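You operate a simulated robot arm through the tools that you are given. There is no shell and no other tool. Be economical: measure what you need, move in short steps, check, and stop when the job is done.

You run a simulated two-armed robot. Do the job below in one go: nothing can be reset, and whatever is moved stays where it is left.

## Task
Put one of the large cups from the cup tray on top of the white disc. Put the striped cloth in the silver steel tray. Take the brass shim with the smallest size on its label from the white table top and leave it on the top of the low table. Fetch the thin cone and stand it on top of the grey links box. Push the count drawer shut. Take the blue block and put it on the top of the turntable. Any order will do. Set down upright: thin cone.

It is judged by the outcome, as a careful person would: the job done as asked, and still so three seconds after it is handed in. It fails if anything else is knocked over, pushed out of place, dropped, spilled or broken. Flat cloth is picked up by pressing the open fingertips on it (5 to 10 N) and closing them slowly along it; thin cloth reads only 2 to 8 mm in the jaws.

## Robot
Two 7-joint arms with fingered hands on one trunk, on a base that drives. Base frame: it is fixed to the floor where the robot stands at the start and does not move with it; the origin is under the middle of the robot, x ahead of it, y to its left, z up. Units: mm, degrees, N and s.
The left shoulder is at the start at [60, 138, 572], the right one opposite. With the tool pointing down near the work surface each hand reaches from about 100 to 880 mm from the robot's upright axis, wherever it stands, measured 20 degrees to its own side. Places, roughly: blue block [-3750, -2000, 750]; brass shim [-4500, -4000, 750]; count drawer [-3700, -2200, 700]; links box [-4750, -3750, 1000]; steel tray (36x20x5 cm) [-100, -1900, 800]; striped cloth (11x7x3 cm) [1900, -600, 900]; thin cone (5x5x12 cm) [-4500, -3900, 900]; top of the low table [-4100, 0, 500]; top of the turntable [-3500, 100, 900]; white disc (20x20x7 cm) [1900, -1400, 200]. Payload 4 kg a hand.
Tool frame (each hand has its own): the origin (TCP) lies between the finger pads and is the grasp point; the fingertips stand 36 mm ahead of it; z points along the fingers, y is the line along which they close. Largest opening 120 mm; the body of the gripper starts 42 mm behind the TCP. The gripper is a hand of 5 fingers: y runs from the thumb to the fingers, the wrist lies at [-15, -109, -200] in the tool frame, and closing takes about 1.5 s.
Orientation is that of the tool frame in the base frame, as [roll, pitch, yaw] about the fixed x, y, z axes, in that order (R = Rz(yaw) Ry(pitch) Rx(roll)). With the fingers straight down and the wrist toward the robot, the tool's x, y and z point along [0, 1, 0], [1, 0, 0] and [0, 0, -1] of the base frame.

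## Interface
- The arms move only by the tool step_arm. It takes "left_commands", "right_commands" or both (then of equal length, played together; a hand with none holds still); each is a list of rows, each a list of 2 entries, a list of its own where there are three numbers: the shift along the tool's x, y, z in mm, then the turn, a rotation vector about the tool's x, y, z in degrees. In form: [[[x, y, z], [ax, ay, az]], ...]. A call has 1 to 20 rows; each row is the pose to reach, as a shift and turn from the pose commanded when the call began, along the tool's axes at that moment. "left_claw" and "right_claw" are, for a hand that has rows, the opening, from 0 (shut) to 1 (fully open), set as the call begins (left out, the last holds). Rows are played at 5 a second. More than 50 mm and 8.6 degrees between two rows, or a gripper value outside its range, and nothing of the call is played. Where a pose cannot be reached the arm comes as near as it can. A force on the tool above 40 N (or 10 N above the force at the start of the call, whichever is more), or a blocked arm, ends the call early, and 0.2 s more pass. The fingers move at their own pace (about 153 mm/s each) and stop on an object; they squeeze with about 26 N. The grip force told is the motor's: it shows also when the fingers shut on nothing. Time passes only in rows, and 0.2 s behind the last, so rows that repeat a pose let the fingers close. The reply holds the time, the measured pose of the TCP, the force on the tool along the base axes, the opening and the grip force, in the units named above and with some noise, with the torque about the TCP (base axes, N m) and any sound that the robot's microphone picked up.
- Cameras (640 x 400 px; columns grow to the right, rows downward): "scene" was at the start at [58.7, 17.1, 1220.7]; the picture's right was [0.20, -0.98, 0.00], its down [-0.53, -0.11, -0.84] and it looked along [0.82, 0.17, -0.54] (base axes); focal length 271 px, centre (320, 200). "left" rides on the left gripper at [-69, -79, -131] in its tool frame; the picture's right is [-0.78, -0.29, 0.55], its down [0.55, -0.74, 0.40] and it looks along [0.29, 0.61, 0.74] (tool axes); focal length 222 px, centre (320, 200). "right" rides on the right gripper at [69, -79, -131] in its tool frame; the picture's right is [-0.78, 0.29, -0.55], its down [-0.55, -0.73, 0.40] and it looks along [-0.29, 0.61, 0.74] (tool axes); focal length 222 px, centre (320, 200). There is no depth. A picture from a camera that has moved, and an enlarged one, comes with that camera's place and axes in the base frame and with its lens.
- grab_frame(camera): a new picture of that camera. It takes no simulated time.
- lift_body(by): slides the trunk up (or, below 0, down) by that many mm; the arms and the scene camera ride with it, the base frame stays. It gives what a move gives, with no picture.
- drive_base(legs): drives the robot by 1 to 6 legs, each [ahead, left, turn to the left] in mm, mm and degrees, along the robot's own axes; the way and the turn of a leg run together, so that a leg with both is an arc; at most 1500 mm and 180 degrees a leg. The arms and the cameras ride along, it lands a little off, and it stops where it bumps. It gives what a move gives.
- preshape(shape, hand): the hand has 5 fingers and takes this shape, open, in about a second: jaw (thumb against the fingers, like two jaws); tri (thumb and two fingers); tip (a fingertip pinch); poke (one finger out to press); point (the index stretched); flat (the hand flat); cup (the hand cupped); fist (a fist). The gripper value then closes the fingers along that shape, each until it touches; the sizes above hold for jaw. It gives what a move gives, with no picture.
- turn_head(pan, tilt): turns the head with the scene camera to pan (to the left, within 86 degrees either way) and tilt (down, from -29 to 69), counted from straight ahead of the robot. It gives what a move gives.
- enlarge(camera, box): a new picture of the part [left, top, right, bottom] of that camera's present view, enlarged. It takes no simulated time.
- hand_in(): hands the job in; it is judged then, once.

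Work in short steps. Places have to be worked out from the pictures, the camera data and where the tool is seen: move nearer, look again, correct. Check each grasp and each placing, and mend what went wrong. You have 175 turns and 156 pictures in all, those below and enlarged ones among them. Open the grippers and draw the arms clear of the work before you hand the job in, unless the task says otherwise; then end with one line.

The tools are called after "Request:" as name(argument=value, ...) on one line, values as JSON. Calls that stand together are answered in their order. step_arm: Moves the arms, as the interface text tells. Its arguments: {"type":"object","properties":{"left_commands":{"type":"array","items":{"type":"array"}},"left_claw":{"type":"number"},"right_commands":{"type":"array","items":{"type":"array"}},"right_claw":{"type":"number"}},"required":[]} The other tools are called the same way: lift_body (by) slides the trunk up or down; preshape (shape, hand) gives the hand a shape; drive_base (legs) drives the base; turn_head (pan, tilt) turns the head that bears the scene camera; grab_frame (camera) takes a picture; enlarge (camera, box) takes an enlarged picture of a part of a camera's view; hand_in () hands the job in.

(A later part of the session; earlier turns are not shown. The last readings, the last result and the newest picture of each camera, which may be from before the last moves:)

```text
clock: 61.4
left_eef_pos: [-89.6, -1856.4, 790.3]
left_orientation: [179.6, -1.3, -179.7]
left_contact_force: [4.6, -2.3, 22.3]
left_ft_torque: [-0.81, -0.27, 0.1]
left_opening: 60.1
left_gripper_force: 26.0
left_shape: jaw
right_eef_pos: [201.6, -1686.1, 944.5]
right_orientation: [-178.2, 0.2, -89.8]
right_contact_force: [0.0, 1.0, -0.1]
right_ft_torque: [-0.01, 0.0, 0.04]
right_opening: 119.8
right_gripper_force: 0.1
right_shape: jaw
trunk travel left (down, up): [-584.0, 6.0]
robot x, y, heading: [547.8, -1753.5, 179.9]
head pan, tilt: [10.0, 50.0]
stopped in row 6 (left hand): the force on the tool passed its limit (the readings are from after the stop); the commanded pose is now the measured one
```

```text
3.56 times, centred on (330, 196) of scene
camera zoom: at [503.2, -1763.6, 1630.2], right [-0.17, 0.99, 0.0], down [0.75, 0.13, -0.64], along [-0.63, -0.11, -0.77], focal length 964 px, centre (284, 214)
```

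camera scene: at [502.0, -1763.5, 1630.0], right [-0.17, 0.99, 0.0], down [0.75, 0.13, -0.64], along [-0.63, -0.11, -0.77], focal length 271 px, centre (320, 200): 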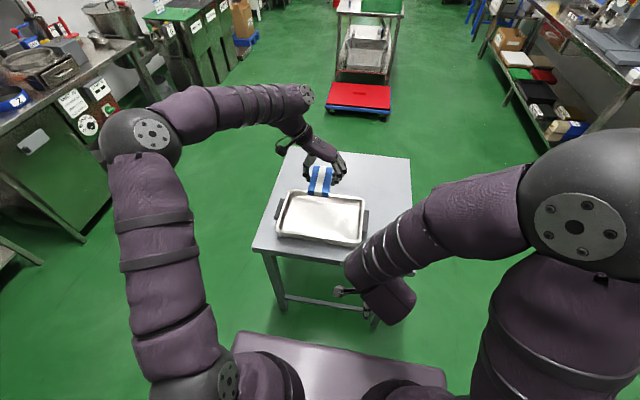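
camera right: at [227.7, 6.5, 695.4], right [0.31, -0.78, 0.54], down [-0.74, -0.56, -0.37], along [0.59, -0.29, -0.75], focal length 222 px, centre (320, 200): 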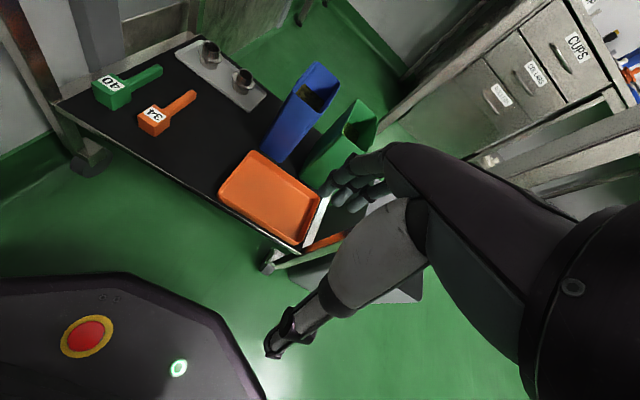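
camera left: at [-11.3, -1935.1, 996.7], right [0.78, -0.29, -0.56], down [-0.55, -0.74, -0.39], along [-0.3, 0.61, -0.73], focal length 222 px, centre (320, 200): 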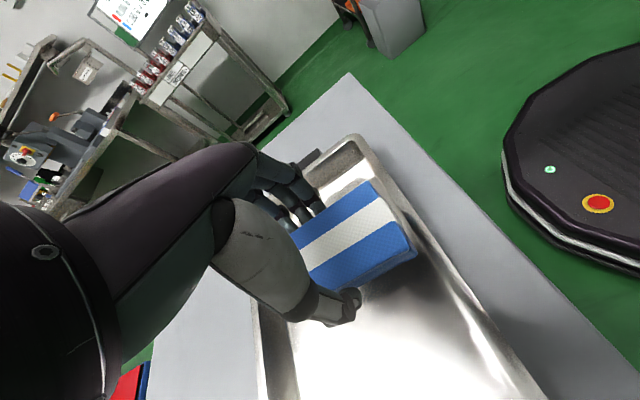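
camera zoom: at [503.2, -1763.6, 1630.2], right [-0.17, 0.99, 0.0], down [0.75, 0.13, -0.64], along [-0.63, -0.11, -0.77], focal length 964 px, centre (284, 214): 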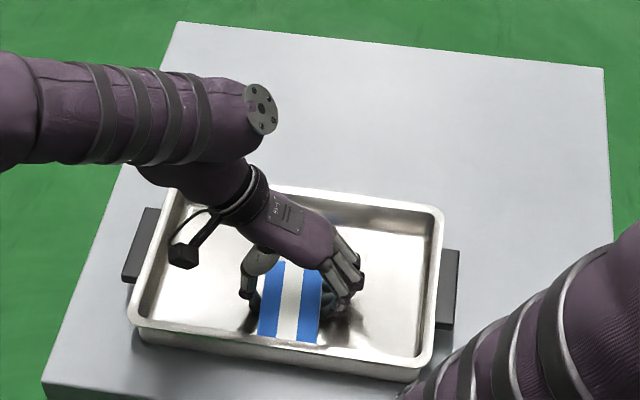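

Contact with the tray floor. I release and withdraw upward.

Request:
step_arm(left_commands=[[[0, 0, -3], [0, 0, 0]], [[0, 0, -3], [0, 0, 0]], [[0, 0, -3], [0, 0, 0]], [[0, 0, -3], [0, 0, 0]]], left_claw=0.75)

Request:
step_arm(left_commands=[[[0, 0, -40], [0, 0, 0]], [[0, 0, -80], [0, 0, 0]], [[0, 0, -120], [0, 0, 0]], [[0, 0, -160], [0, 0, 0]], [[0, 0, -200], [0, 0, 0]], [[0, 0, -240], [0, 0, 0]], [[0, 0, -280], [0, 0, 0]]])

Request:
enlarge(camera="scene", box=[240, 140, 420, 252])

```text
clock: 62.4
left_eef_pos: [-88.8, -1857.1, 790.7]
left_orientation: [179.6, -1.3, -179.6]
left_contact_force: [2.5, 0.8, 6.6]
left_ft_torque: [0.35, -0.08, -0.07]
left_opening: 89.3
left_gripper_force: 0.0
left_shape: jaw
right_eef_pos: [200.7, -1685.1, 944.6]
right_orientation: [-178.2, 0.2, -89.9]
right_contact_force: [0.9, -0.6, 0.2]
right_ft_torque: [0.0, -0.03, 0.0]
right_opening: 120.1
right_gripper_force: 0.0
right_shape: jaw
trunk travel left (down, up): [-584.0, 6.0]
robot x, y, heading: [547.5, -1754.4, 179.7]
head pan, tilt: [10.0, 50.0]
```

```text
clock: 64.0
left_eef_pos: [-81.8, -1856.8, 1069.5]
left_orientation: [179.7, -1.3, -179.7]
left_contact_force: [-0.7, -0.8, -0.2]
left_ft_torque: [-0.01, 0.04, -0.01]
left_opening: 89.9
left_gripper_force: 0.1
left_shape: jaw
right_eef_pos: [200.8, -1685.0, 944.3]
right_orientation: [-178.2, 0.3, -89.8]
right_contact_force: [-0.5, -0.4, -1.1]
right_ft_torque: [-0.02, -0.02, -0.01]
right_opening: 119.8
right_gripper_force: 0.0
right_shape: jaw
trunk travel left (down, up): [-584.0, 6.0]
robot x, y, heading: [550.4, -1752.2, 179.5]
head pan, tilt: [10.0, 50.0]
```

```text
3.56 times, centred on (330, 196) of scene
camera zoom: at [502.9, -1763.3, 1629.9], right [-0.17, 0.99, 0.0], down [0.75, 0.13, -0.64], along [-0.63, -0.11, -0.77], focal length 964 px, centre (284, 214)
```

zoom: 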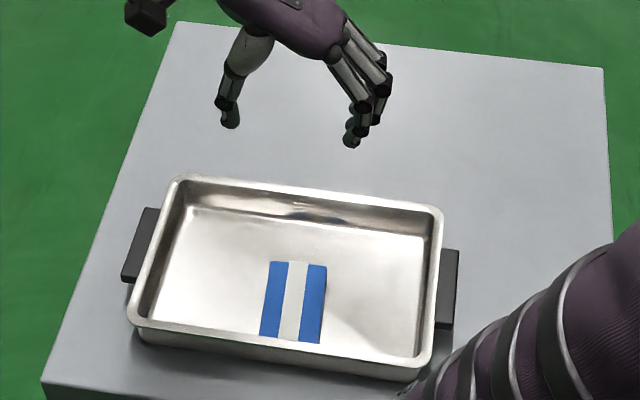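

The cloth lies in the tray. Next the cup: I return the left arm to its original tucked high pose before driving back to the cart.

Request:
step_arm(left_commands=[[[0, 0, -45], [0, 0, -6]], [[0, 0, -90], [0, 0, -14]], [[-18, -14, -125], [0, 0, -22]], [[-36, -28, -160], [0, 0, -30]], [[-54, -42, -195], [0, 0, -38]], [[-75, -60, -225], [0, 0, -46]], [[-100, -80, -250], [0, 0, -54]], [[-125, -100, -275], [0, 0, -62]], [[-150, -120, -300], [0, 0, -70]], [[-175, -140, -325], [0, 0, -78]], [[-205, -165, -345], [0, 0, -86]], [[-235, -190, -360], [0, 0, -90]], [[-245, -196, -365], [0, 0, -90]]], left_claw=0.5)

Request:
turn_head(pan=-70, tilt=25)

Request:
grab_frame(camera="scene")

```text
clock: 66.8
left_eef_pos: [172.8, -2054.7, 1428.4]
left_orientation: [178.7, 0.3, -89.6]
left_contact_force: [0.3, 0.3, -0.7]
left_ft_torque: [-0.01, -0.03, -0.01]
left_opening: 60.0
left_gripper_force: 0.0
left_shape: jaw
right_eef_pos: [200.8, -1685.7, 944.3]
right_orientation: [-178.3, 0.3, -89.8]
right_contact_force: [-0.1, -0.2, -0.2]
right_ft_torque: [0.01, -0.03, -0.05]
right_opening: 119.9
right_gripper_force: 0.2
right_shape: jaw
trunk travel left (down, up): [-584.0, 6.0]
robot x, y, heading: [544.3, -1748.6, 179.6]
head pan, tilt: [10.0, 50.0]
```

```text
clock: 68.3
left_eef_pos: [172.8, -2055.1, 1427.8]
left_orientation: [178.7, 0.4, -89.7]
left_contact_force: [0.3, 0.7, -0.2]
left_ft_torque: [0.0, -0.01, 0.01]
left_opening: 60.4
left_gripper_force: 0.0
left_shape: jaw
right_eef_pos: [201.4, -1685.3, 943.8]
right_orientation: [-178.2, 0.3, -89.8]
right_contact_force: [0.2, 0.2, -1.2]
right_ft_torque: [0.0, -0.03, -0.02]
right_opening: 119.6
right_gripper_force: 0.0
right_shape: jaw
trunk travel left (down, up): [-584.0, 6.0]
robot x, y, heading: [543.6, -1752.4, 179.7]
head pan, tilt: [-70.0, 25.0]
```

```text
124 pictures are left
camera scene: at [546.9, -1663.8, 1667.5], right [0.94, 0.34, 0.0], down [0.14, -0.4, -0.91], along [-0.31, 0.85, -0.42], focal length 271 px, centre (320, 200)
```

scene: 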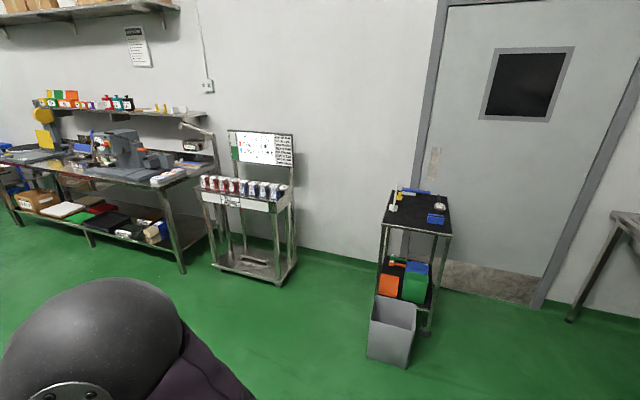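

The cups are near the back edge of the cart's lower shelf, so reaching from the counter side seems easier. I drive there, staying facing back, and look.

Request:
drive_base(legs=[[-750, 0, 0], [0, -1150, 0]])

Request:
turn_head(pan=-45, tilt=40)

Request:
grab_frame(camera="scene")

```text
clock: 77.9
left_eef_pos: [927.3, -917.5, 1429.5]
left_orientation: [178.7, 0.2, -89.2]
left_contact_force: [0.0, 0.6, -0.1]
left_ft_torque: [-0.02, -0.02, 0.03]
left_opening: 60.3
left_gripper_force: 0.1
left_shape: jaw
right_eef_pos: [954.6, -548.8, 943.0]
right_orientation: [-178.2, 0.3, -89.3]
right_contact_force: [0.5, 0.6, -0.6]
right_ft_torque: [-0.01, -0.04, 0.03]
right_opening: 119.7
right_gripper_force: 0.1
right_shape: jaw
trunk travel left (down, up): [-584.0, 6.0]
robot x, y, heading: [1302.0, -609.9, -179.4]
head pan, tilt: [-70.0, 25.0]
```

```text
clock: 78.8
left_eef_pos: [928.9, -917.2, 1429.1]
left_orientation: [178.7, 0.2, -89.2]
left_contact_force: [-0.1, -0.1, -0.3]
left_ft_torque: [-0.01, -0.01, 0.0]
left_opening: 60.3
left_gripper_force: 0.1
left_shape: jaw
right_eef_pos: [954.0, -548.8, 943.1]
right_orientation: [-178.1, 0.3, -89.3]
right_contact_force: [0.2, 0.7, -0.2]
right_ft_torque: [0.01, 0.01, 0.02]
right_opening: 119.6
right_gripper_force: 0.0
right_shape: jaw
trunk travel left (down, up): [-584.0, 6.0]
robot x, y, heading: [1298.5, -608.9, -179.8]
head pan, tilt: [-45.0, 40.0]
```

```text
123 pictures are left
camera scene: at [1271.7, -550.2, 1644.2], right [0.7, 0.71, 0.0], down [0.46, -0.45, -0.77], along [-0.54, 0.54, -0.64], focal length 271 px, centre (320, 200)
```

scene: 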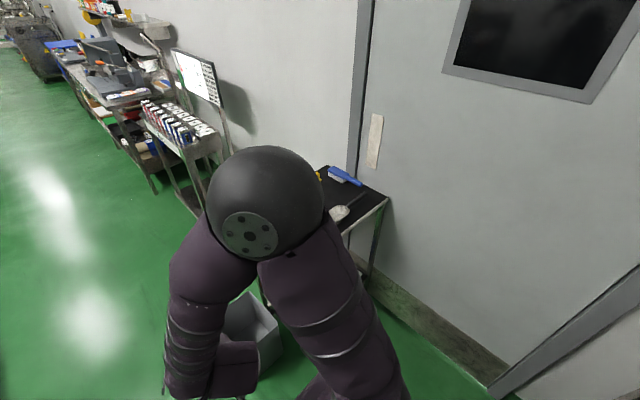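

I strafe closer to the back of the cart and lower the trunk so the hand camera can see the lower shelf.

Request:
drive_base(legs=[[0, -450, 0]])

Request:
lift_body(by=-430)

Request:
grab_frame(camera="right")

Request:
turn_head(pan=-5, tilt=35)

Request:
grab_frame(camera="scene")

```text
clock: 81.5
left_eef_pos: [927.3, -468.3, 1428.5]
left_orientation: [178.7, 0.3, -89.2]
left_contact_force: [0.0, -0.1, -0.2]
left_ft_torque: [-0.02, -0.01, 0.01]
left_opening: 60.3
left_gripper_force: 0.0
left_shape: jaw
right_eef_pos: [952.2, -97.8, 943.2]
right_orientation: [-178.2, 0.3, -89.3]
right_contact_force: [-0.3, 0.3, 0.2]
right_ft_torque: [-0.03, -0.02, 0.01]
right_opening: 119.7
right_gripper_force: 0.1
right_shape: jaw
trunk travel left (down, up): [-584.0, 6.0]
robot x, y, heading: [1299.7, -162.9, -179.9]
head pan, tilt: [-45.0, 40.0]
```

```text
refused: -430 is not a number from -400 to 400
```

```text
122 pictures are left
camera right: at [1027.0, -168.4, 1075.3], right [-0.32, 0.78, 0.54], down [0.74, 0.56, -0.37], along [-0.59, 0.28, -0.75], focal length 222 px, centre (320, 200)
```

right: 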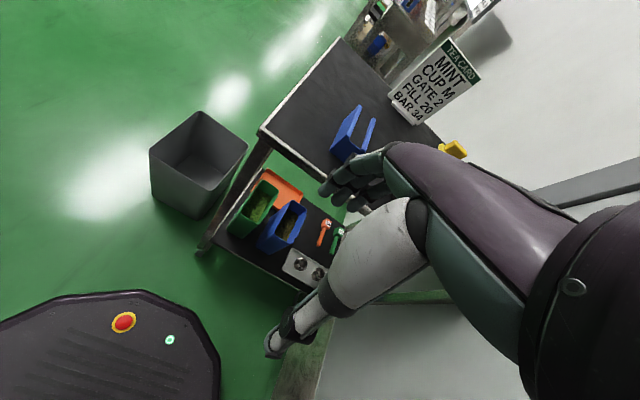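

```text
clock: 82.5
left_eef_pos: [926.3, -467.9, 1427.9]
left_orientation: [178.7, 0.3, -89.3]
left_contact_force: [-0.3, 0.6, 0.1]
left_ft_torque: [-0.01, -0.02, 0.03]
left_opening: 59.9
left_gripper_force: 0.0
left_shape: jaw
right_eef_pos: [951.8, -98.9, 943.4]
right_orientation: [-178.2, 0.3, -89.3]
right_contact_force: [0.6, 0.2, -0.5]
right_ft_torque: [0.0, -0.03, 0.03]
right_opening: 120.0
right_gripper_force: 0.1
right_shape: jaw
trunk travel left (down, up): [-584.0, 6.0]
robot x, y, heading: [1297.0, -162.9, -179.7]
head pan, tilt: [-5.0, 35.0]
```

```text
121 pictures are left
camera scene: at [1242.0, -153.7, 1651.7], right [0.08, 1.0, 0.0], down [0.57, -0.05, -0.82], along [-0.82, 0.07, -0.57], focal length 271 px, centre (320, 200)
```

scene: 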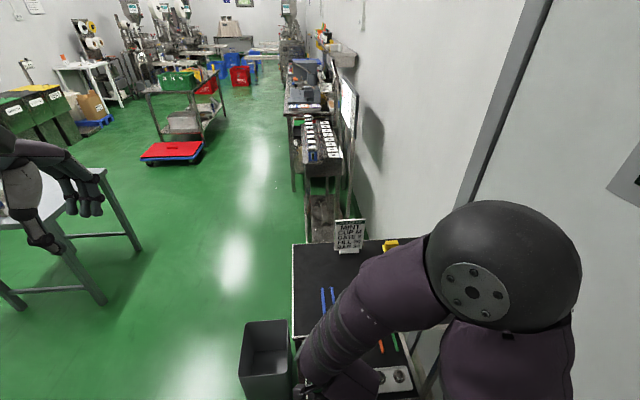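

The cart's cup tray is visible. I enlarge to compare the cups.

Request:
enlarge(camera="right", box=[230, 190, 390, 290])

Request:
enlarge(camera="scene", box=[280, 310, 440, 400])

```text
4.00 times, centred on (310, 240) of right
camera zoom: at [1027.0, -169.1, 1075.3], right [-0.32, 0.78, 0.54], down [0.74, 0.56, -0.37], along [-0.59, 0.28, -0.75], focal length 888 px, centre (360, 40)
```

zoom: 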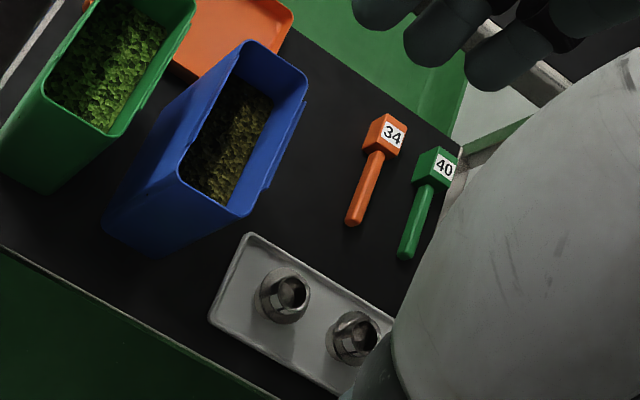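

```text
4.00 times, centred on (360, 355) of scene
camera zoom: at [1242.0, -153.7, 1651.7], right [0.08, 1.0, 0.0], down [0.57, -0.05, -0.82], along [-0.82, 0.07, -0.57], focal length 1084 px, centre (160, -420)
```

zoom: 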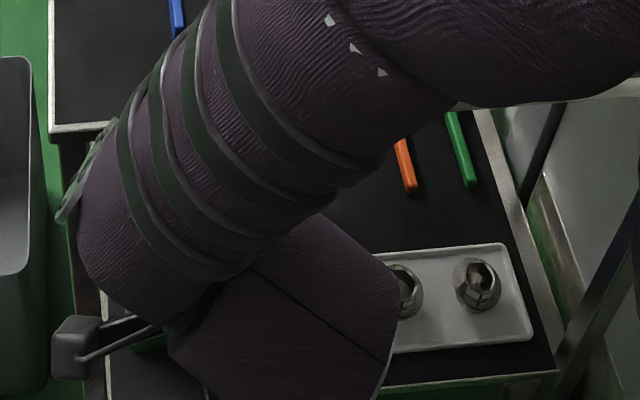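

Both cups look alike (≈54 mm), cup 1 at about [697,182] and cup 2 at [696,275]. I lower the trunk, strafe a bit and bring the right hand near cup 1.

Request:
lift_body(by=-390)

Request:
drive_base(legs=[[0, -140, 0]])

Request:
grab_frame(camera="right")

```text
clock: 86.3
left_eef_pos: [926.4, -468.3, 1038.4]
left_orientation: [178.6, 0.4, -89.3]
left_contact_force: [0.1, -1.2, -0.9]
left_ft_torque: [-0.02, 0.02, 0.02]
left_opening: 60.2
left_gripper_force: 0.0
left_shape: jaw
right_eef_pos: [951.9, -99.9, 554.1]
right_orientation: [-178.1, 0.3, -89.4]
right_contact_force: [0.0, 0.6, -0.9]
right_ft_torque: [0.0, 0.0, -0.01]
right_opening: 120.0
right_gripper_force: 0.1
right_shape: jaw
trunk travel left (down, up): [-194.0, 396.0]
robot x, y, heading: [1299.9, -160.7, -179.7]
head pan, tilt: [-5.0, 35.0]
```

```text
clock: 87.6
left_eef_pos: [926.3, -327.4, 1039.0]
left_orientation: [178.8, 0.2, -89.2]
left_contact_force: [-0.4, 0.4, 0.0]
left_ft_torque: [0.01, 0.05, -0.02]
left_opening: 60.2
left_gripper_force: 0.1
left_shape: jaw
right_eef_pos: [951.3, 40.8, 554.0]
right_orientation: [-178.2, 0.3, -89.3]
right_contact_force: [-0.4, 0.2, -0.2]
right_ft_torque: [0.01, -0.02, -0.01]
right_opening: 119.9
right_gripper_force: 0.0
right_shape: jaw
trunk travel left (down, up): [-194.0, 396.0]
robot x, y, heading: [1296.9, -18.1, -179.8]
head pan, tilt: [-5.0, 35.0]
```

```text
118 pictures are left
camera right: at [1026.3, -29.2, 685.3], right [-0.32, 0.78, 0.54], down [0.74, 0.56, -0.37], along [-0.59, 0.28, -0.75], focal length 222 px, centre (320, 200)
```

right: 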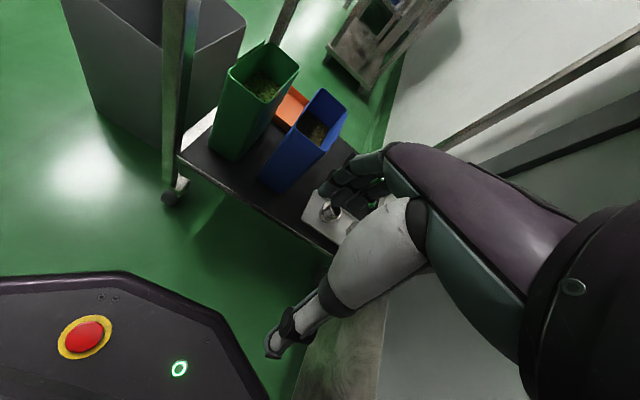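

I move the right hand toward cup 1, still outside the shelf.

Request:
step_arm(right_commands=[[[-25, 30, 25], [0, 0, 0]], [[-50, 60, 50], [0, 0, 0]], [[-75, 90, 75], [0, 0, 0]], [[-100, 120, 105], [0, 0, 0]], [[-129, 145, 135], [0, 0, 0]], [[-129, 150, 155], [0, 0, 0]]], right_claw=1.0)

Request:
grab_frame(camera="right")

Request:
grab_frame(camera="scene")

```text
clock: 89.0
left_eef_pos: [924.8, -329.4, 1038.4]
left_orientation: [178.7, 0.3, -89.3]
left_contact_force: [0.0, -1.4, -0.1]
left_ft_torque: [0.0, 0.01, -0.02]
left_opening: 60.5
left_gripper_force: 0.0
left_shape: jaw
right_eef_pos: [804.7, 168.5, 394.7]
right_orientation: [-178.2, 0.4, -89.2]
right_contact_force: [0.3, -0.3, 0.3]
right_ft_torque: [0.0, -0.03, 0.0]
right_opening: 119.9
right_gripper_force: 0.1
right_shape: jaw
trunk travel left (down, up): [-194.0, 396.0]
robot x, y, heading: [1294.7, -20.9, -179.9]
head pan, tilt: [-5.0, 35.0]
```

```text
117 pictures are left
camera right: at [880.6, 98.7, 525.4], right [-0.32, 0.78, 0.54], down [0.74, 0.56, -0.37], along [-0.59, 0.28, -0.75], focal length 222 px, centre (320, 200)
```

right: 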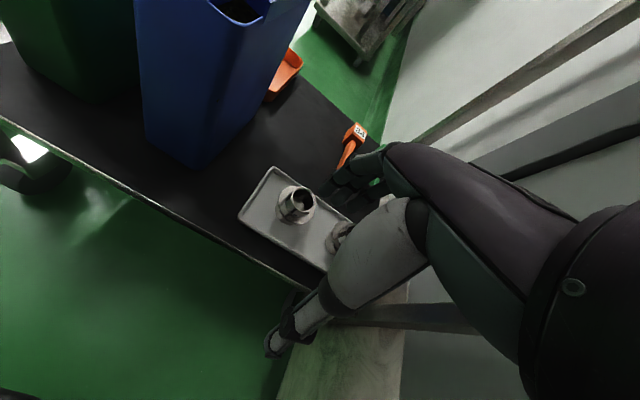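

```text
116 pictures are left
camera scene: at [1241.3, -13.8, 1261.7], right [0.08, 1.0, 0.0], down [0.57, -0.05, -0.82], along [-0.82, 0.07, -0.57], focal length 271 px, centre (320, 200)
```

scene: 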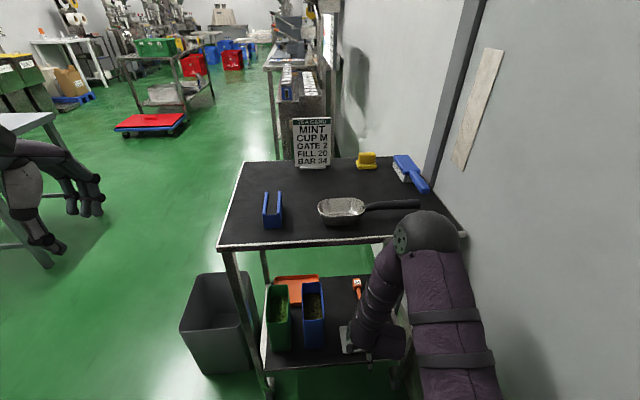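

The cup stands at about [690,181], top z≈253. I move above it and look again.

Request:
step_arm(right_commands=[[[-4, 35, 10], [0, 0, 0]], [[-8, 70, 25], [0, 0, 0]], [[-12, 105, 40], [0, 0, 0]], [[-12, 115, 55], [0, 0, 0]]])

Request:
grab_frame(camera="right")

Request:
enlarge(camera="scene", box=[250, 260, 490, 400])

```text
clock: 90.0
left_eef_pos: [925.4, -326.8, 1038.7]
left_orientation: [178.8, 0.3, -89.4]
left_contact_force: [-0.3, 0.2, -0.6]
left_ft_torque: [-0.02, -0.02, 0.02]
left_opening: 60.3
left_gripper_force: 0.1
left_shape: jaw
right_eef_pos: [693.5, 179.7, 335.9]
right_orientation: [-178.2, 0.3, -89.4]
right_contact_force: [0.2, 0.7, 0.4]
right_ft_torque: [-0.01, 0.0, -0.03]
right_opening: 119.9
right_gripper_force: 0.0
right_shape: jaw
trunk travel left (down, up): [-194.0, 396.0]
robot x, y, heading: [1296.0, -20.4, -179.7]
head pan, tilt: [-5.0, 35.0]
```

```text
115 pictures are left
camera right: at [766.9, 110.3, 467.2], right [-0.32, 0.78, 0.54], down [0.74, 0.56, -0.37], along [-0.59, 0.28, -0.75], focal length 222 px, centre (320, 200)
```

right: 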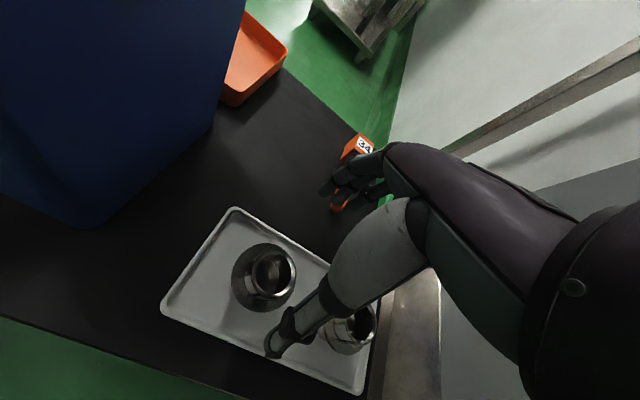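

```text
2.67 times, centred on (370, 330) of scene
camera zoom: at [1241.3, -14.0, 1261.7], right [0.08, 1.0, 0.0], down [0.57, -0.05, -0.82], along [-0.82, 0.07, -0.57], focal length 723 px, centre (187, -147)
```

zoom: 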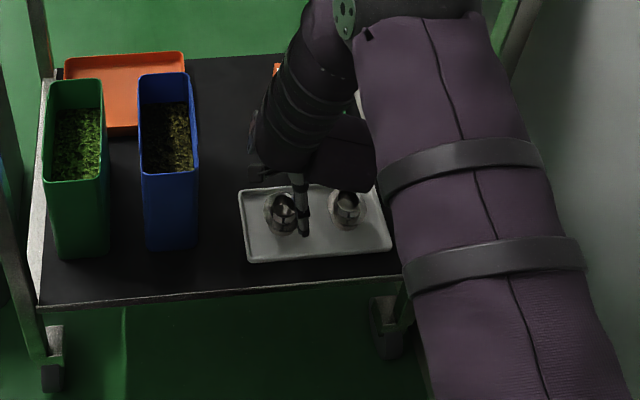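

The cup is slightly toward the robot, ≈[699,175]. I correct and descend around it.

Request:
step_arm(right_commands=[[[5, -5, 20], [0, 0, 0]], [[5, -6, 40], [0, 0, 0]], [[5, -6, 60], [0, 0, 0]], [[5, -6, 75], [0, 0, 0]], [[5, -6, 84], [0, 0, 0]]])

Request:
grab_frame(camera="right")

Request:
enlarge(camera="scene", box=[310, 300, 430, 375])

```text
clock: 90.9
left_eef_pos: [925.0, -327.8, 1039.6]
left_orientation: [178.8, 0.4, -89.4]
left_contact_force: [0.0, 0.5, 0.2]
left_ft_torque: [0.03, 0.01, -0.02]
left_opening: 60.4
left_gripper_force: 0.1
left_shape: jaw
right_eef_pos: [689.5, 174.9, 286.4]
right_orientation: [-179.6, 0.2, -89.4]
right_contact_force: [2.9, -0.1, 25.1]
right_ft_torque: [0.06, -1.36, 0.03]
right_opening: 119.2
right_gripper_force: 0.1
right_shape: jaw
trunk travel left (down, up): [-194.0, 396.0]
robot x, y, heading: [1298.1, -24.7, -179.9]
head pan, tilt: [-5.0, 35.0]
stopped in row 4 (right hand): the force on the tool passed its limit (the readings are from after the stop); the commanded pose is now the measured one
```

```text
113 pictures are left
camera right: at [767.6, 104.4, 416.1], right [-0.3, 0.78, 0.55], down [0.73, 0.56, -0.39], along [-0.61, 0.28, -0.74], focal length 222 px, centre (320, 200)
```

right: 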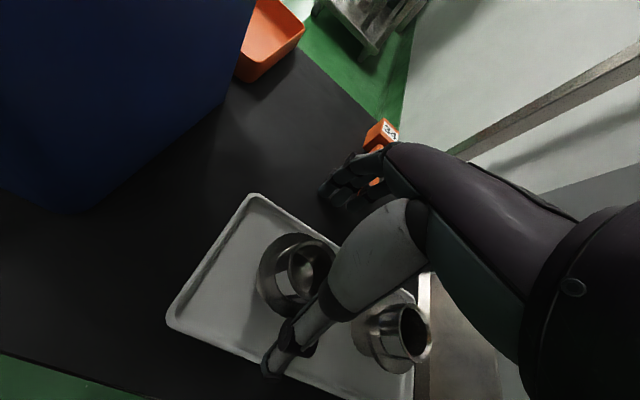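

```text
5.33 times, centred on (370, 338) of scene
camera zoom: at [1242.4, -14.4, 1262.2], right [0.08, 1.0, 0.0], down [0.57, -0.05, -0.82], along [-0.82, 0.07, -0.57], focal length 1446 px, centre (53, -533)
```

zoom: 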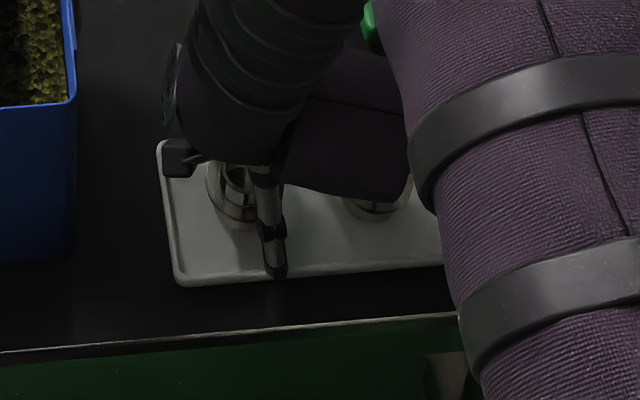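

The thumb touched the tray rim: the tray floor is at z≈247, which moves the cup estimate to ≈[711,169], top ≈288. I rise a little, recentre and close.

Request:
step_arm(right_commands=[[[0, 0, -6], [0, 0, 0]], [[3, -10, -8], [0, 0, 0]], [[6, -20, -6], [0, 0, 0]], [[6, -20, -3], [0, 0, 0]]])

Request:
step_arm(right_commands=[[[0, 0, 0], [0, 0, 0]], [[0, 0, 0], [0, 0, 0]], [[0, 0, 0], [0, 0, 0]], [[0, 0, 0], [0, 0, 0]], [[0, 0, 0], [0, 0, 0]], [[0, 0, 0], [0, 0, 0]]], right_claw=0.15)

Request:
grab_frame(camera="right")

```text
clock: 91.9
left_eef_pos: [925.5, -328.6, 1038.0]
left_orientation: [178.7, 0.3, -89.3]
left_contact_force: [0.5, 0.9, 0.7]
left_ft_torque: [-0.01, 0.0, -0.01]
left_opening: 60.0
left_gripper_force: 0.1
left_shape: jaw
right_eef_pos: [710.8, 168.6, 285.8]
right_orientation: [-179.3, 0.4, -89.3]
right_contact_force: [1.4, 0.0, 4.2]
right_ft_torque: [0.03, 0.23, 0.02]
right_opening: 119.2
right_gripper_force: 0.1
right_shape: jaw
trunk travel left (down, up): [-194.0, 396.0]
robot x, y, heading: [1294.7, -17.2, -179.8]
head pan, tilt: [-5.0, 35.0]
```

```text
clock: 93.3
left_eef_pos: [926.7, -328.9, 1037.4]
left_orientation: [178.7, 0.3, -89.3]
left_contact_force: [0.0, 0.6, -0.3]
left_ft_torque: [0.0, -0.02, 0.0]
left_opening: 60.3
left_gripper_force: 0.1
left_shape: jaw
right_eef_pos: [711.6, 168.8, 287.4]
right_orientation: [-179.3, 0.3, -89.5]
right_contact_force: [0.5, -0.4, 3.1]
right_ft_torque: [0.02, 0.19, 0.0]
right_opening: 94.5
right_gripper_force: 26.4
right_shape: jaw
trunk travel left (down, up): [-194.0, 396.0]
robot x, y, heading: [1296.0, -20.5, -179.7]
head pan, tilt: [-5.0, 35.0]
```

```text
111 pictures are left
camera right: at [788.5, 98.8, 417.0], right [-0.31, 0.78, 0.55], down [0.73, 0.56, -0.39], along [-0.61, 0.28, -0.74], focal length 222 px, centre (320, 200)
```

right: 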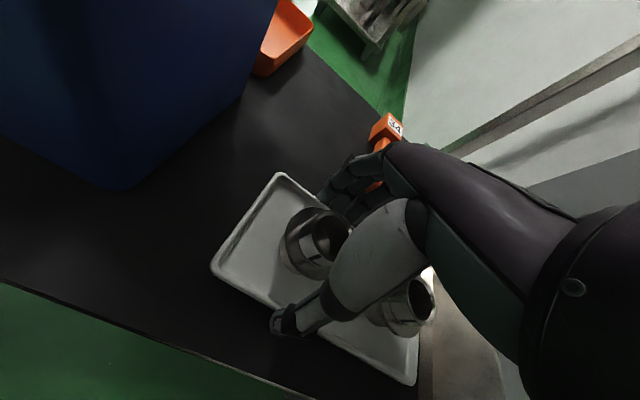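

It closed on the tray's edges (94 mm), not the cup. I open, rise 12 mm, and close again above the rim.

Request:
step_arm(right_commands=[[[0, 0, 0], [0, 0, 0]], [[0, 0, 0], [0, 0, 0]], [[0, 0, -6], [0, 0, 0]], [[0, 0, -13], [0, 0, 0]]], right_claw=1.0)

Request:
grab_frame(camera="right")

Request:
step_arm(right_commands=[[[0, 0, 0], [0, 0, 0]], [[0, 0, 0], [0, 0, 0]], [[0, 0, 0], [0, 0, 0]], [[0, 0, 0], [0, 0, 0]], [[0, 0, 0], [0, 0, 0]], [[0, 0, 0], [0, 0, 0]]], right_claw=0.15)

Request:
grab_frame(camera="right")

```text
clock: 94.3
left_eef_pos: [925.4, -327.9, 1038.3]
left_orientation: [178.7, 0.3, -89.4]
left_contact_force: [0.4, -0.6, 0.1]
left_ft_torque: [0.03, 0.0, 0.03]
left_opening: 60.1
left_gripper_force: 0.2
left_shape: jaw
right_eef_pos: [710.2, 168.3, 300.4]
right_orientation: [-179.4, 0.3, -89.4]
right_contact_force: [0.4, 0.5, 0.4]
right_ft_torque: [0.0, 0.02, -0.02]
right_opening: 119.7
right_gripper_force: 0.2
right_shape: jaw
trunk travel left (down, up): [-194.0, 396.0]
robot x, y, heading: [1301.5, -21.1, -179.8]
head pan, tilt: [-5.0, 35.0]
```

```text
110 pictures are left
camera right: at [788.6, 99.1, 429.6], right [-0.31, 0.78, 0.55], down [0.73, 0.56, -0.38], along [-0.61, 0.28, -0.74], focal length 222 px, centre (320, 200)
```

right: 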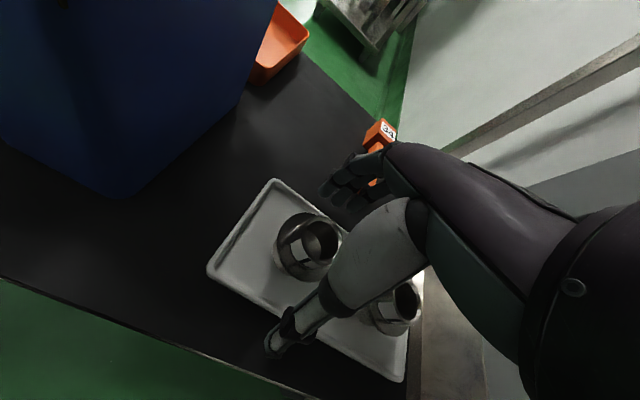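

```text
clock: 95.7
left_eef_pos: [924.9, -328.5, 1038.2]
left_orientation: [178.7, 0.4, -89.2]
left_contact_force: [-0.3, 0.4, -0.4]
left_ft_torque: [0.01, 0.0, -0.04]
left_opening: 60.2
left_gripper_force: 0.1
left_shape: jaw
right_eef_pos: [711.1, 168.4, 299.5]
right_orientation: [-179.4, 0.3, -89.4]
right_contact_force: [0.0, -0.6, 0.1]
right_ft_torque: [0.02, -0.02, 0.02]
right_opening: 29.8
right_gripper_force: 26.2
right_shape: jaw
trunk travel left (down, up): [-194.0, 396.0]
robot x, y, heading: [1298.1, -22.1, -179.6]
head pan, tilt: [-5.0, 35.0]
```

```text
109 pictures are left
camera right: at [788.5, 99.1, 429.7], right [-0.31, 0.78, 0.55], down [0.73, 0.56, -0.39], along [-0.61, 0.28, -0.74], focal length 222 px, centre (320, 200)
```

right: 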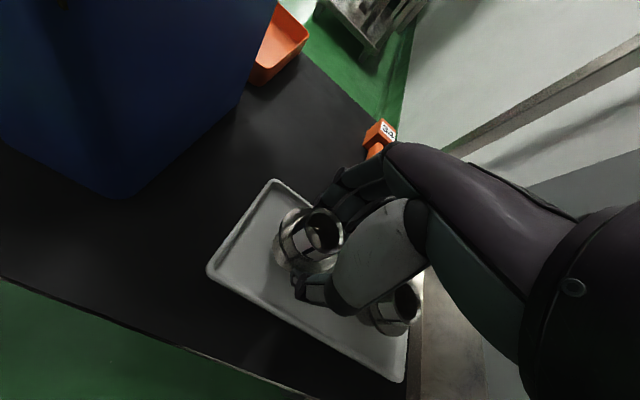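

Fingers stopped at 30 mm on the cup's neck. I lift slightly to verify.

Request:
step_arm(right_commands=[[[0, 0, -10], [0, 0, 0]], [[0, 0, -20], [0, 0, 0]], [[0, 0, -30], [0, 0, 0]]])

Request:
grab_frame(camera="right")

Request:
enlarge(camera="scene", box=[310, 300, 430, 375])

```text
clock: 96.5
left_eef_pos: [924.9, -327.5, 1038.3]
left_orientation: [178.7, 0.4, -89.3]
left_contact_force: [0.0, 0.9, 0.3]
left_ft_torque: [0.01, 0.02, -0.02]
left_opening: 60.3
left_gripper_force: 0.1
left_shape: jaw
right_eef_pos: [710.5, 168.4, 329.2]
right_orientation: [-179.3, 0.3, -89.4]
right_contact_force: [0.4, -0.3, -1.0]
right_ft_torque: [0.02, 0.01, 0.03]
right_opening: 29.8
right_gripper_force: 26.1
right_shape: jaw
trunk travel left (down, up): [-194.0, 396.0]
robot x, y, heading: [1297.8, -20.0, -179.8]
head pan, tilt: [-5.0, 35.0]
```

```text
108 pictures are left
camera right: at [787.9, 98.1, 459.7], right [-0.31, 0.78, 0.55], down [0.73, 0.56, -0.39], along [-0.61, 0.28, -0.74], focal length 222 px, centre (320, 200)
```

right: 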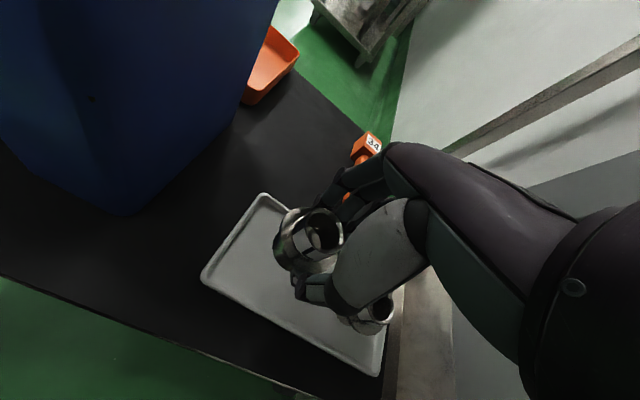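

```text
5.33 times, centred on (370, 338) of scene
camera zoom: at [1241.1, -13.9, 1261.7], right [0.08, 1.0, 0.0], down [0.57, -0.05, -0.82], along [-0.82, 0.07, -0.57], focal length 1446 px, centre (53, -533)
```

zoom: 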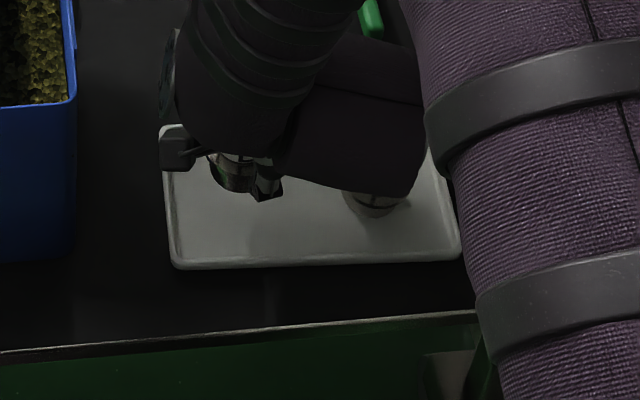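

The cup is in the hand. I raise it and pull out of the cart.

Request:
step_arm(right_commands=[[[0, 0, -20], [0, 0, 0]], [[0, -15, -40], [0, 0, 0]], [[0, -50, -50], [0, 0, 0]], [[0, -90, -55], [0, 0, 0]], [[0, -130, -60], [0, 0, 0]], [[0, -170, -60], [0, 0, 0]], [[0, -200, -60], [0, 0, 0]]])

Request:
drive_base(legs=[[0, 1000, 0]])

Request:
grab_frame(camera="right")

```text
clock: 98.1
left_eef_pos: [925.3, -326.9, 1038.6]
left_orientation: [178.6, 0.3, -89.3]
left_contact_force: [-0.5, -0.5, -0.8]
left_ft_torque: [0.02, 0.0, 0.01]
left_opening: 60.4
left_gripper_force: 0.1
left_shape: jaw
right_eef_pos: [910.5, 170.3, 391.7]
right_orientation: [-179.2, 0.3, -89.4]
right_contact_force: [-1.2, 0.1, -1.4]
right_ft_torque: [0.0, 0.0, -0.01]
right_opening: 29.5
right_gripper_force: 26.0
right_shape: jaw
trunk travel left (down, up): [-194.0, 396.0]
robot x, y, heading: [1297.1, -18.3, -179.5]
head pan, tilt: [-5.0, 35.0]
```

```text
clock: 103.2
left_eef_pos: [933.3, -1319.4, 1037.9]
left_orientation: [178.7, 0.4, -89.1]
left_contact_force: [0.9, -0.6, 0.3]
left_ft_torque: [0.02, 0.0, -0.02]
left_opening: 60.4
left_gripper_force: 0.0
left_shape: jaw
right_eef_pos: [915.6, -821.6, 390.9]
right_orientation: [-179.3, 0.4, -89.2]
right_contact_force: [1.0, 0.1, -1.0]
right_ft_torque: [0.03, 0.03, -0.04]
right_opening: 29.8
right_gripper_force: 26.1
right_shape: jaw
trunk travel left (down, up): [-194.0, 396.0]
robot x, y, heading: [1302.2, -1008.4, -179.4]
head pan, tilt: [-5.0, 35.0]
```

```text
106 pictures are left
camera right: at [993.7, -890.7, 521.4], right [-0.31, 0.78, 0.55], down [0.73, 0.56, -0.39], along [-0.61, 0.28, -0.74], focal length 222 px, centre (320, 200)
```

right: 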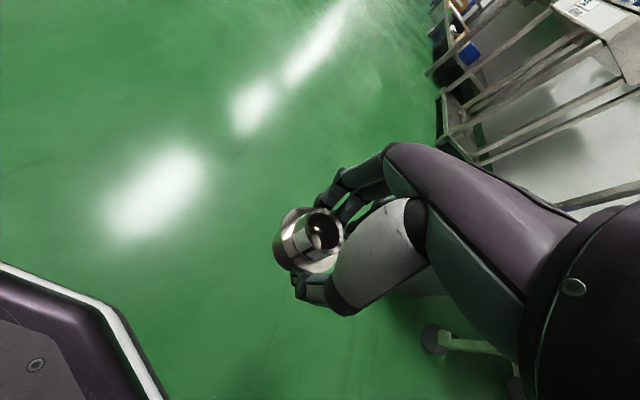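

Cup held well. Turn around facing the counter, then line up with the white disc.

Request:
drive_base(legs=[[450, 0, 0], [0, 0, 180], [150, -150, 0]])

Request:
turn_head(pan=-15, tilt=35)

Request:
grab_frame(camera="scene")

Request:
grab_frame(camera="right")

```text
clock: 114.6
left_eef_pos: [1374.2, -843.0, 1039.1]
left_orientation: [178.6, 0.3, 92.3]
left_contact_force: [-0.1, 0.2, 0.0]
left_ft_torque: [-0.01, 0.0, 0.02]
left_opening: 60.2
left_gripper_force: 0.1
left_shape: jaw
right_eef_pos: [1403.1, -1340.9, 390.9]
right_orientation: [-179.4, 0.4, 92.2]
right_contact_force: [-0.9, 0.3, -1.3]
right_ft_torque: [-0.02, -0.01, 0.0]
right_opening: 29.5
right_gripper_force: 26.1
right_shape: jaw
trunk travel left (down, up): [-194.0, 396.0]
robot x, y, heading: [1011.9, -1162.3, 1.5]
head pan, tilt: [-5.0, 35.0]
```

```text
clock: 115.3
left_eef_pos: [1373.2, -842.6, 1039.0]
left_orientation: [178.6, 0.3, 92.4]
left_contact_force: [0.9, -0.6, 0.1]
left_ft_torque: [0.01, 0.0, 0.04]
left_opening: 60.4
left_gripper_force: 0.2
left_shape: jaw
right_eef_pos: [1403.3, -1340.4, 390.5]
right_orientation: [-179.3, 0.4, 92.2]
right_contact_force: [0.1, 0.0, -1.1]
right_ft_torque: [-0.04, 0.01, 0.02]
right_opening: 29.2
right_gripper_force: 25.7
right_shape: jaw
trunk travel left (down, up): [-194.0, 396.0]
robot x, y, heading: [1011.0, -1162.6, 1.9]
head pan, tilt: [-15.0, 35.0]
```

```text
105 pictures are left
camera scene: at [1067.5, -1182.2, 1261.7], right [-0.23, -0.97, 0.0], down [-0.56, 0.13, -0.82], along [0.8, -0.19, -0.57], focal length 271 px, centre (320, 200)
```

scene: 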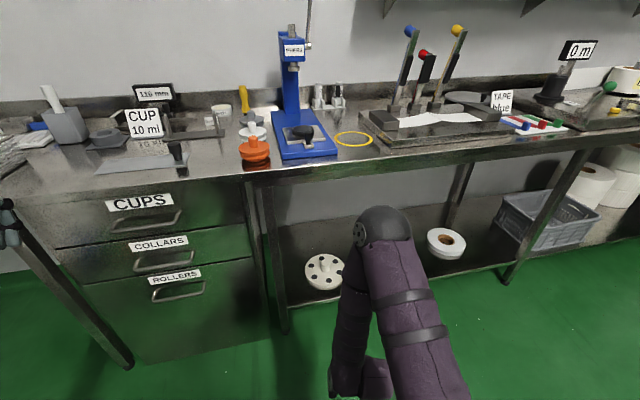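

```text
104 pictures are left
camera right: at [1322.2, -1274.1, 521.3], right [0.33, -0.77, 0.55], down [-0.72, -0.58, -0.39], along [0.61, -0.27, -0.74], focal length 222 px, centre (320, 200)
```

right: 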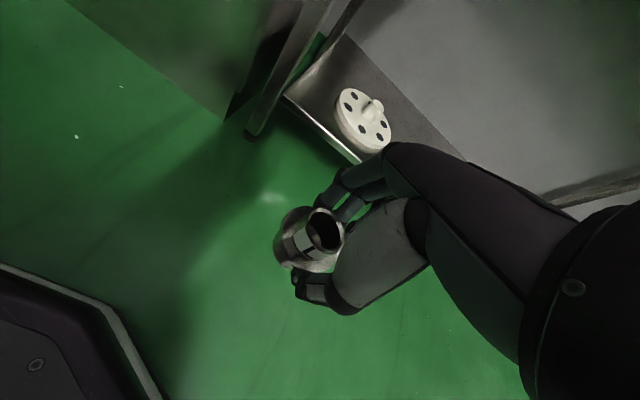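

The disc has a raised hub and holes; zoom in on it.

Request:
enlarge(camera="right", box=[300, 60, 428, 140])

Request:
enlarge(camera="scene", box=[280, 230, 376, 310])

```text
5.00 times, centred on (364, 100) of right
camera zoom: at [1322.2, -1274.1, 521.3], right [0.33, -0.77, 0.55], down [-0.72, -0.58, -0.39], along [0.61, -0.27, -0.74], focal length 1111 px, centre (100, 700)
```

zoom: 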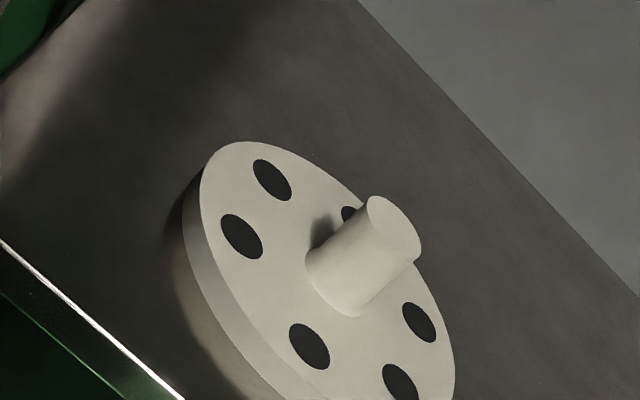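

```text
5.00 times, centred on (328, 270) of scene
camera zoom: at [1067.5, -1182.2, 1261.7], right [-0.23, -0.97, 0.0], down [-0.56, 0.13, -0.82], along [0.8, -0.19, -0.57], focal length 1355 px, centre (280, -150)
```

zoom: 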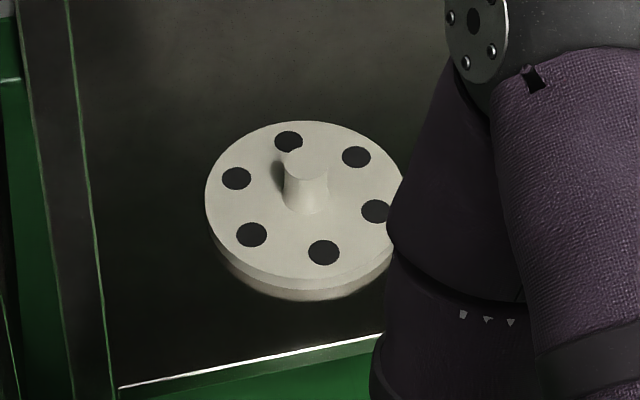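

Disc centre ≈[1944,-1417], plate top z≈212 with a 45 mm hub. I'll stand the cup on the plate left of the hub, at about [1974,-1363]. Drive closer.

Request:
drive_base(legs=[[290, -22, -1.9]])

Request:
grab_frame(camera="right")

Request:
turn_head(pan=0, tilt=55)

Request:
grab_frame(camera="scene")

```text
clock: 117.3
left_eef_pos: [1678.4, -873.0, 1038.4]
left_orientation: [178.7, 0.2, 90.3]
left_contact_force: [-0.7, 0.4, 0.2]
left_ft_torque: [-0.04, -0.02, 0.01]
left_opening: 60.1
left_gripper_force: 0.0
left_shape: jaw
right_eef_pos: [1688.5, -1373.0, 391.3]
right_orientation: [-179.3, 0.3, 90.1]
right_contact_force: [-0.7, -0.7, -0.8]
right_ft_torque: [0.01, -0.01, -0.01]
right_opening: 29.2
right_gripper_force: 25.6
right_shape: jaw
trunk travel left (down, up): [-194.0, 396.0]
robot x, y, heading: [1302.5, -1178.9, -0.2]
head pan, tilt: [-15.0, 35.0]
```

```text
101 pictures are left
camera right: at [1610.8, -1303.1, 521.4], right [0.3, -0.78, 0.55], down [-0.74, -0.55, -0.39], along [0.6, -0.29, -0.74], focal length 222 px, centre (320, 200)
```

right: 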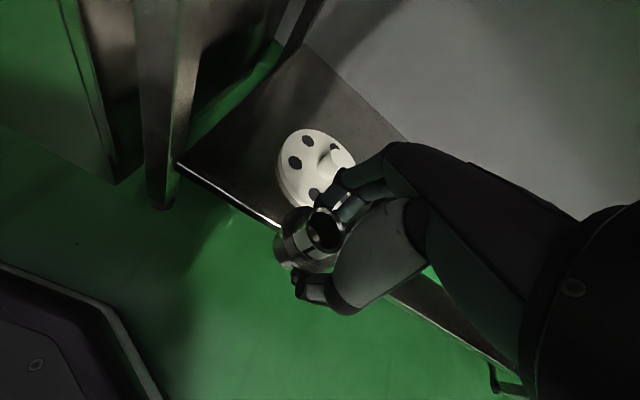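

```text
clock: 118.2
left_eef_pos: [1678.0, -873.2, 1038.5]
left_orientation: [178.7, 0.2, 90.3]
left_contact_force: [0.2, -0.3, -0.9]
left_ft_torque: [-0.02, 0.01, -0.01]
left_opening: 60.1
left_gripper_force: 0.0
left_shape: jaw
right_eef_pos: [1689.2, -1373.1, 390.4]
right_orientation: [-179.3, 0.3, 90.1]
right_contact_force: [0.5, 0.2, -1.4]
right_ft_torque: [-0.02, -0.02, 0.0]
right_opening: 29.3
right_gripper_force: 26.3
right_shape: jaw
trunk travel left (down, up): [-194.0, 396.0]
robot x, y, heading: [1304.3, -1174.6, -0.1]
head pan, tilt: [0.0, 55.0]
```

```text
100 pictures are left
camera scene: at [1346.8, -1179.2, 1233.5], right [0.0, -1.0, 0.0], down [-0.82, 0.0, -0.57], along [0.57, 0.0, -0.82], focal length 271 px, centre (320, 200)
```

scene: 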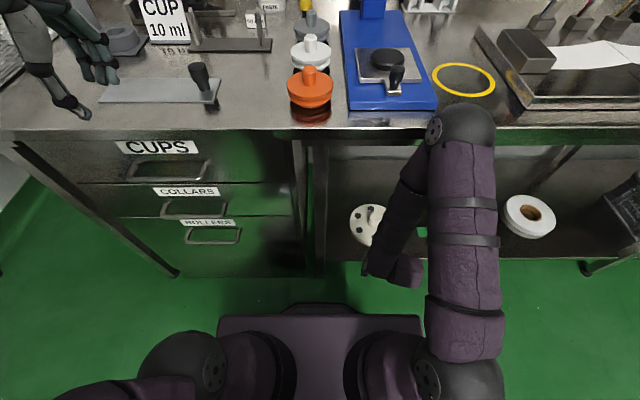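

The elbow is high and would meet the counter edge as I reach in, so I raise the hands relative to the trunk and lower the trunk first.

Request:
step_arm(left_commands=[[[0, 0, -45], [0, 0, 0]], [[0, 0, -90], [0, 0, 0]], [[0, 0, -135], [0, 0, 0]], [[0, 0, -180], [0, 0, 0]]], right_commands=[[[0, 0, -20], [0, 0, 0]], [[0, 0, -40], [0, 0, 0]], [[0, 0, -60], [0, 0, 0]], [[0, 0, -80], [0, 0, 0]]])

Request:
lift_body(by=-185)

Request:
grab_frame(camera="scene")

```text
clock: 119.2
left_eef_pos: [1674.3, -871.2, 1217.8]
left_orientation: [178.8, 0.3, 90.3]
left_contact_force: [0.0, 0.4, 0.7]
left_ft_torque: [0.0, -0.02, 0.0]
left_opening: 60.1
left_gripper_force: 0.1
left_shape: jaw
right_eef_pos: [1690.8, -1371.5, 471.2]
right_orientation: [-179.3, 0.4, 90.2]
right_contact_force: [0.4, 0.2, -0.5]
right_ft_torque: [-0.02, -0.01, -0.02]
right_opening: 29.0
right_gripper_force: 26.6
right_shape: jaw
trunk travel left (down, up): [-194.0, 396.0]
robot x, y, heading: [1299.8, -1174.6, -0.1]
head pan, tilt: [0.0, 55.0]
```

```text
clock: 121.2
left_eef_pos: [1673.9, -872.5, 1033.1]
left_orientation: [178.7, 0.3, 90.3]
left_contact_force: [0.0, 0.4, 0.4]
left_ft_torque: [-0.01, 0.02, -0.04]
left_opening: 60.0
left_gripper_force: 0.1
left_shape: jaw
right_eef_pos: [1689.9, -1371.5, 286.3]
right_orientation: [-179.3, 0.3, 90.1]
right_contact_force: [-0.1, -0.4, -0.8]
right_ft_torque: [-0.02, 0.04, -0.01]
right_opening: 29.1
right_gripper_force: 25.7
right_shape: jaw
trunk travel left (down, up): [-9.0, 581.0]
robot x, y, heading: [1307.4, -1178.4, 0.0]
head pan, tilt: [0.0, 55.0]
```

```text
99 pictures are left
camera scene: at [1346.7, -1179.2, 1048.5], right [0.0, -1.0, 0.0], down [-0.82, 0.0, -0.57], along [0.57, 0.0, -0.82], focal length 271 px, centre (320, 200)
```

scene: 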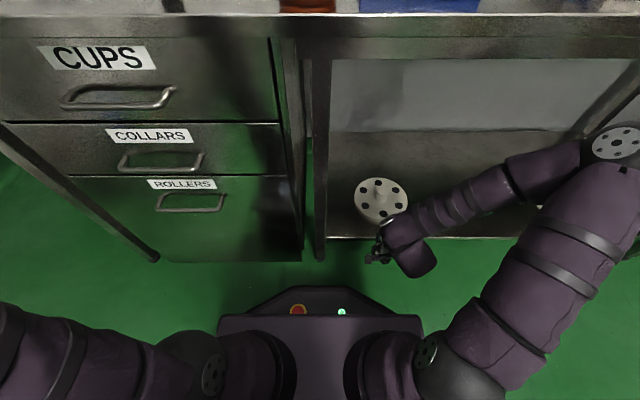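

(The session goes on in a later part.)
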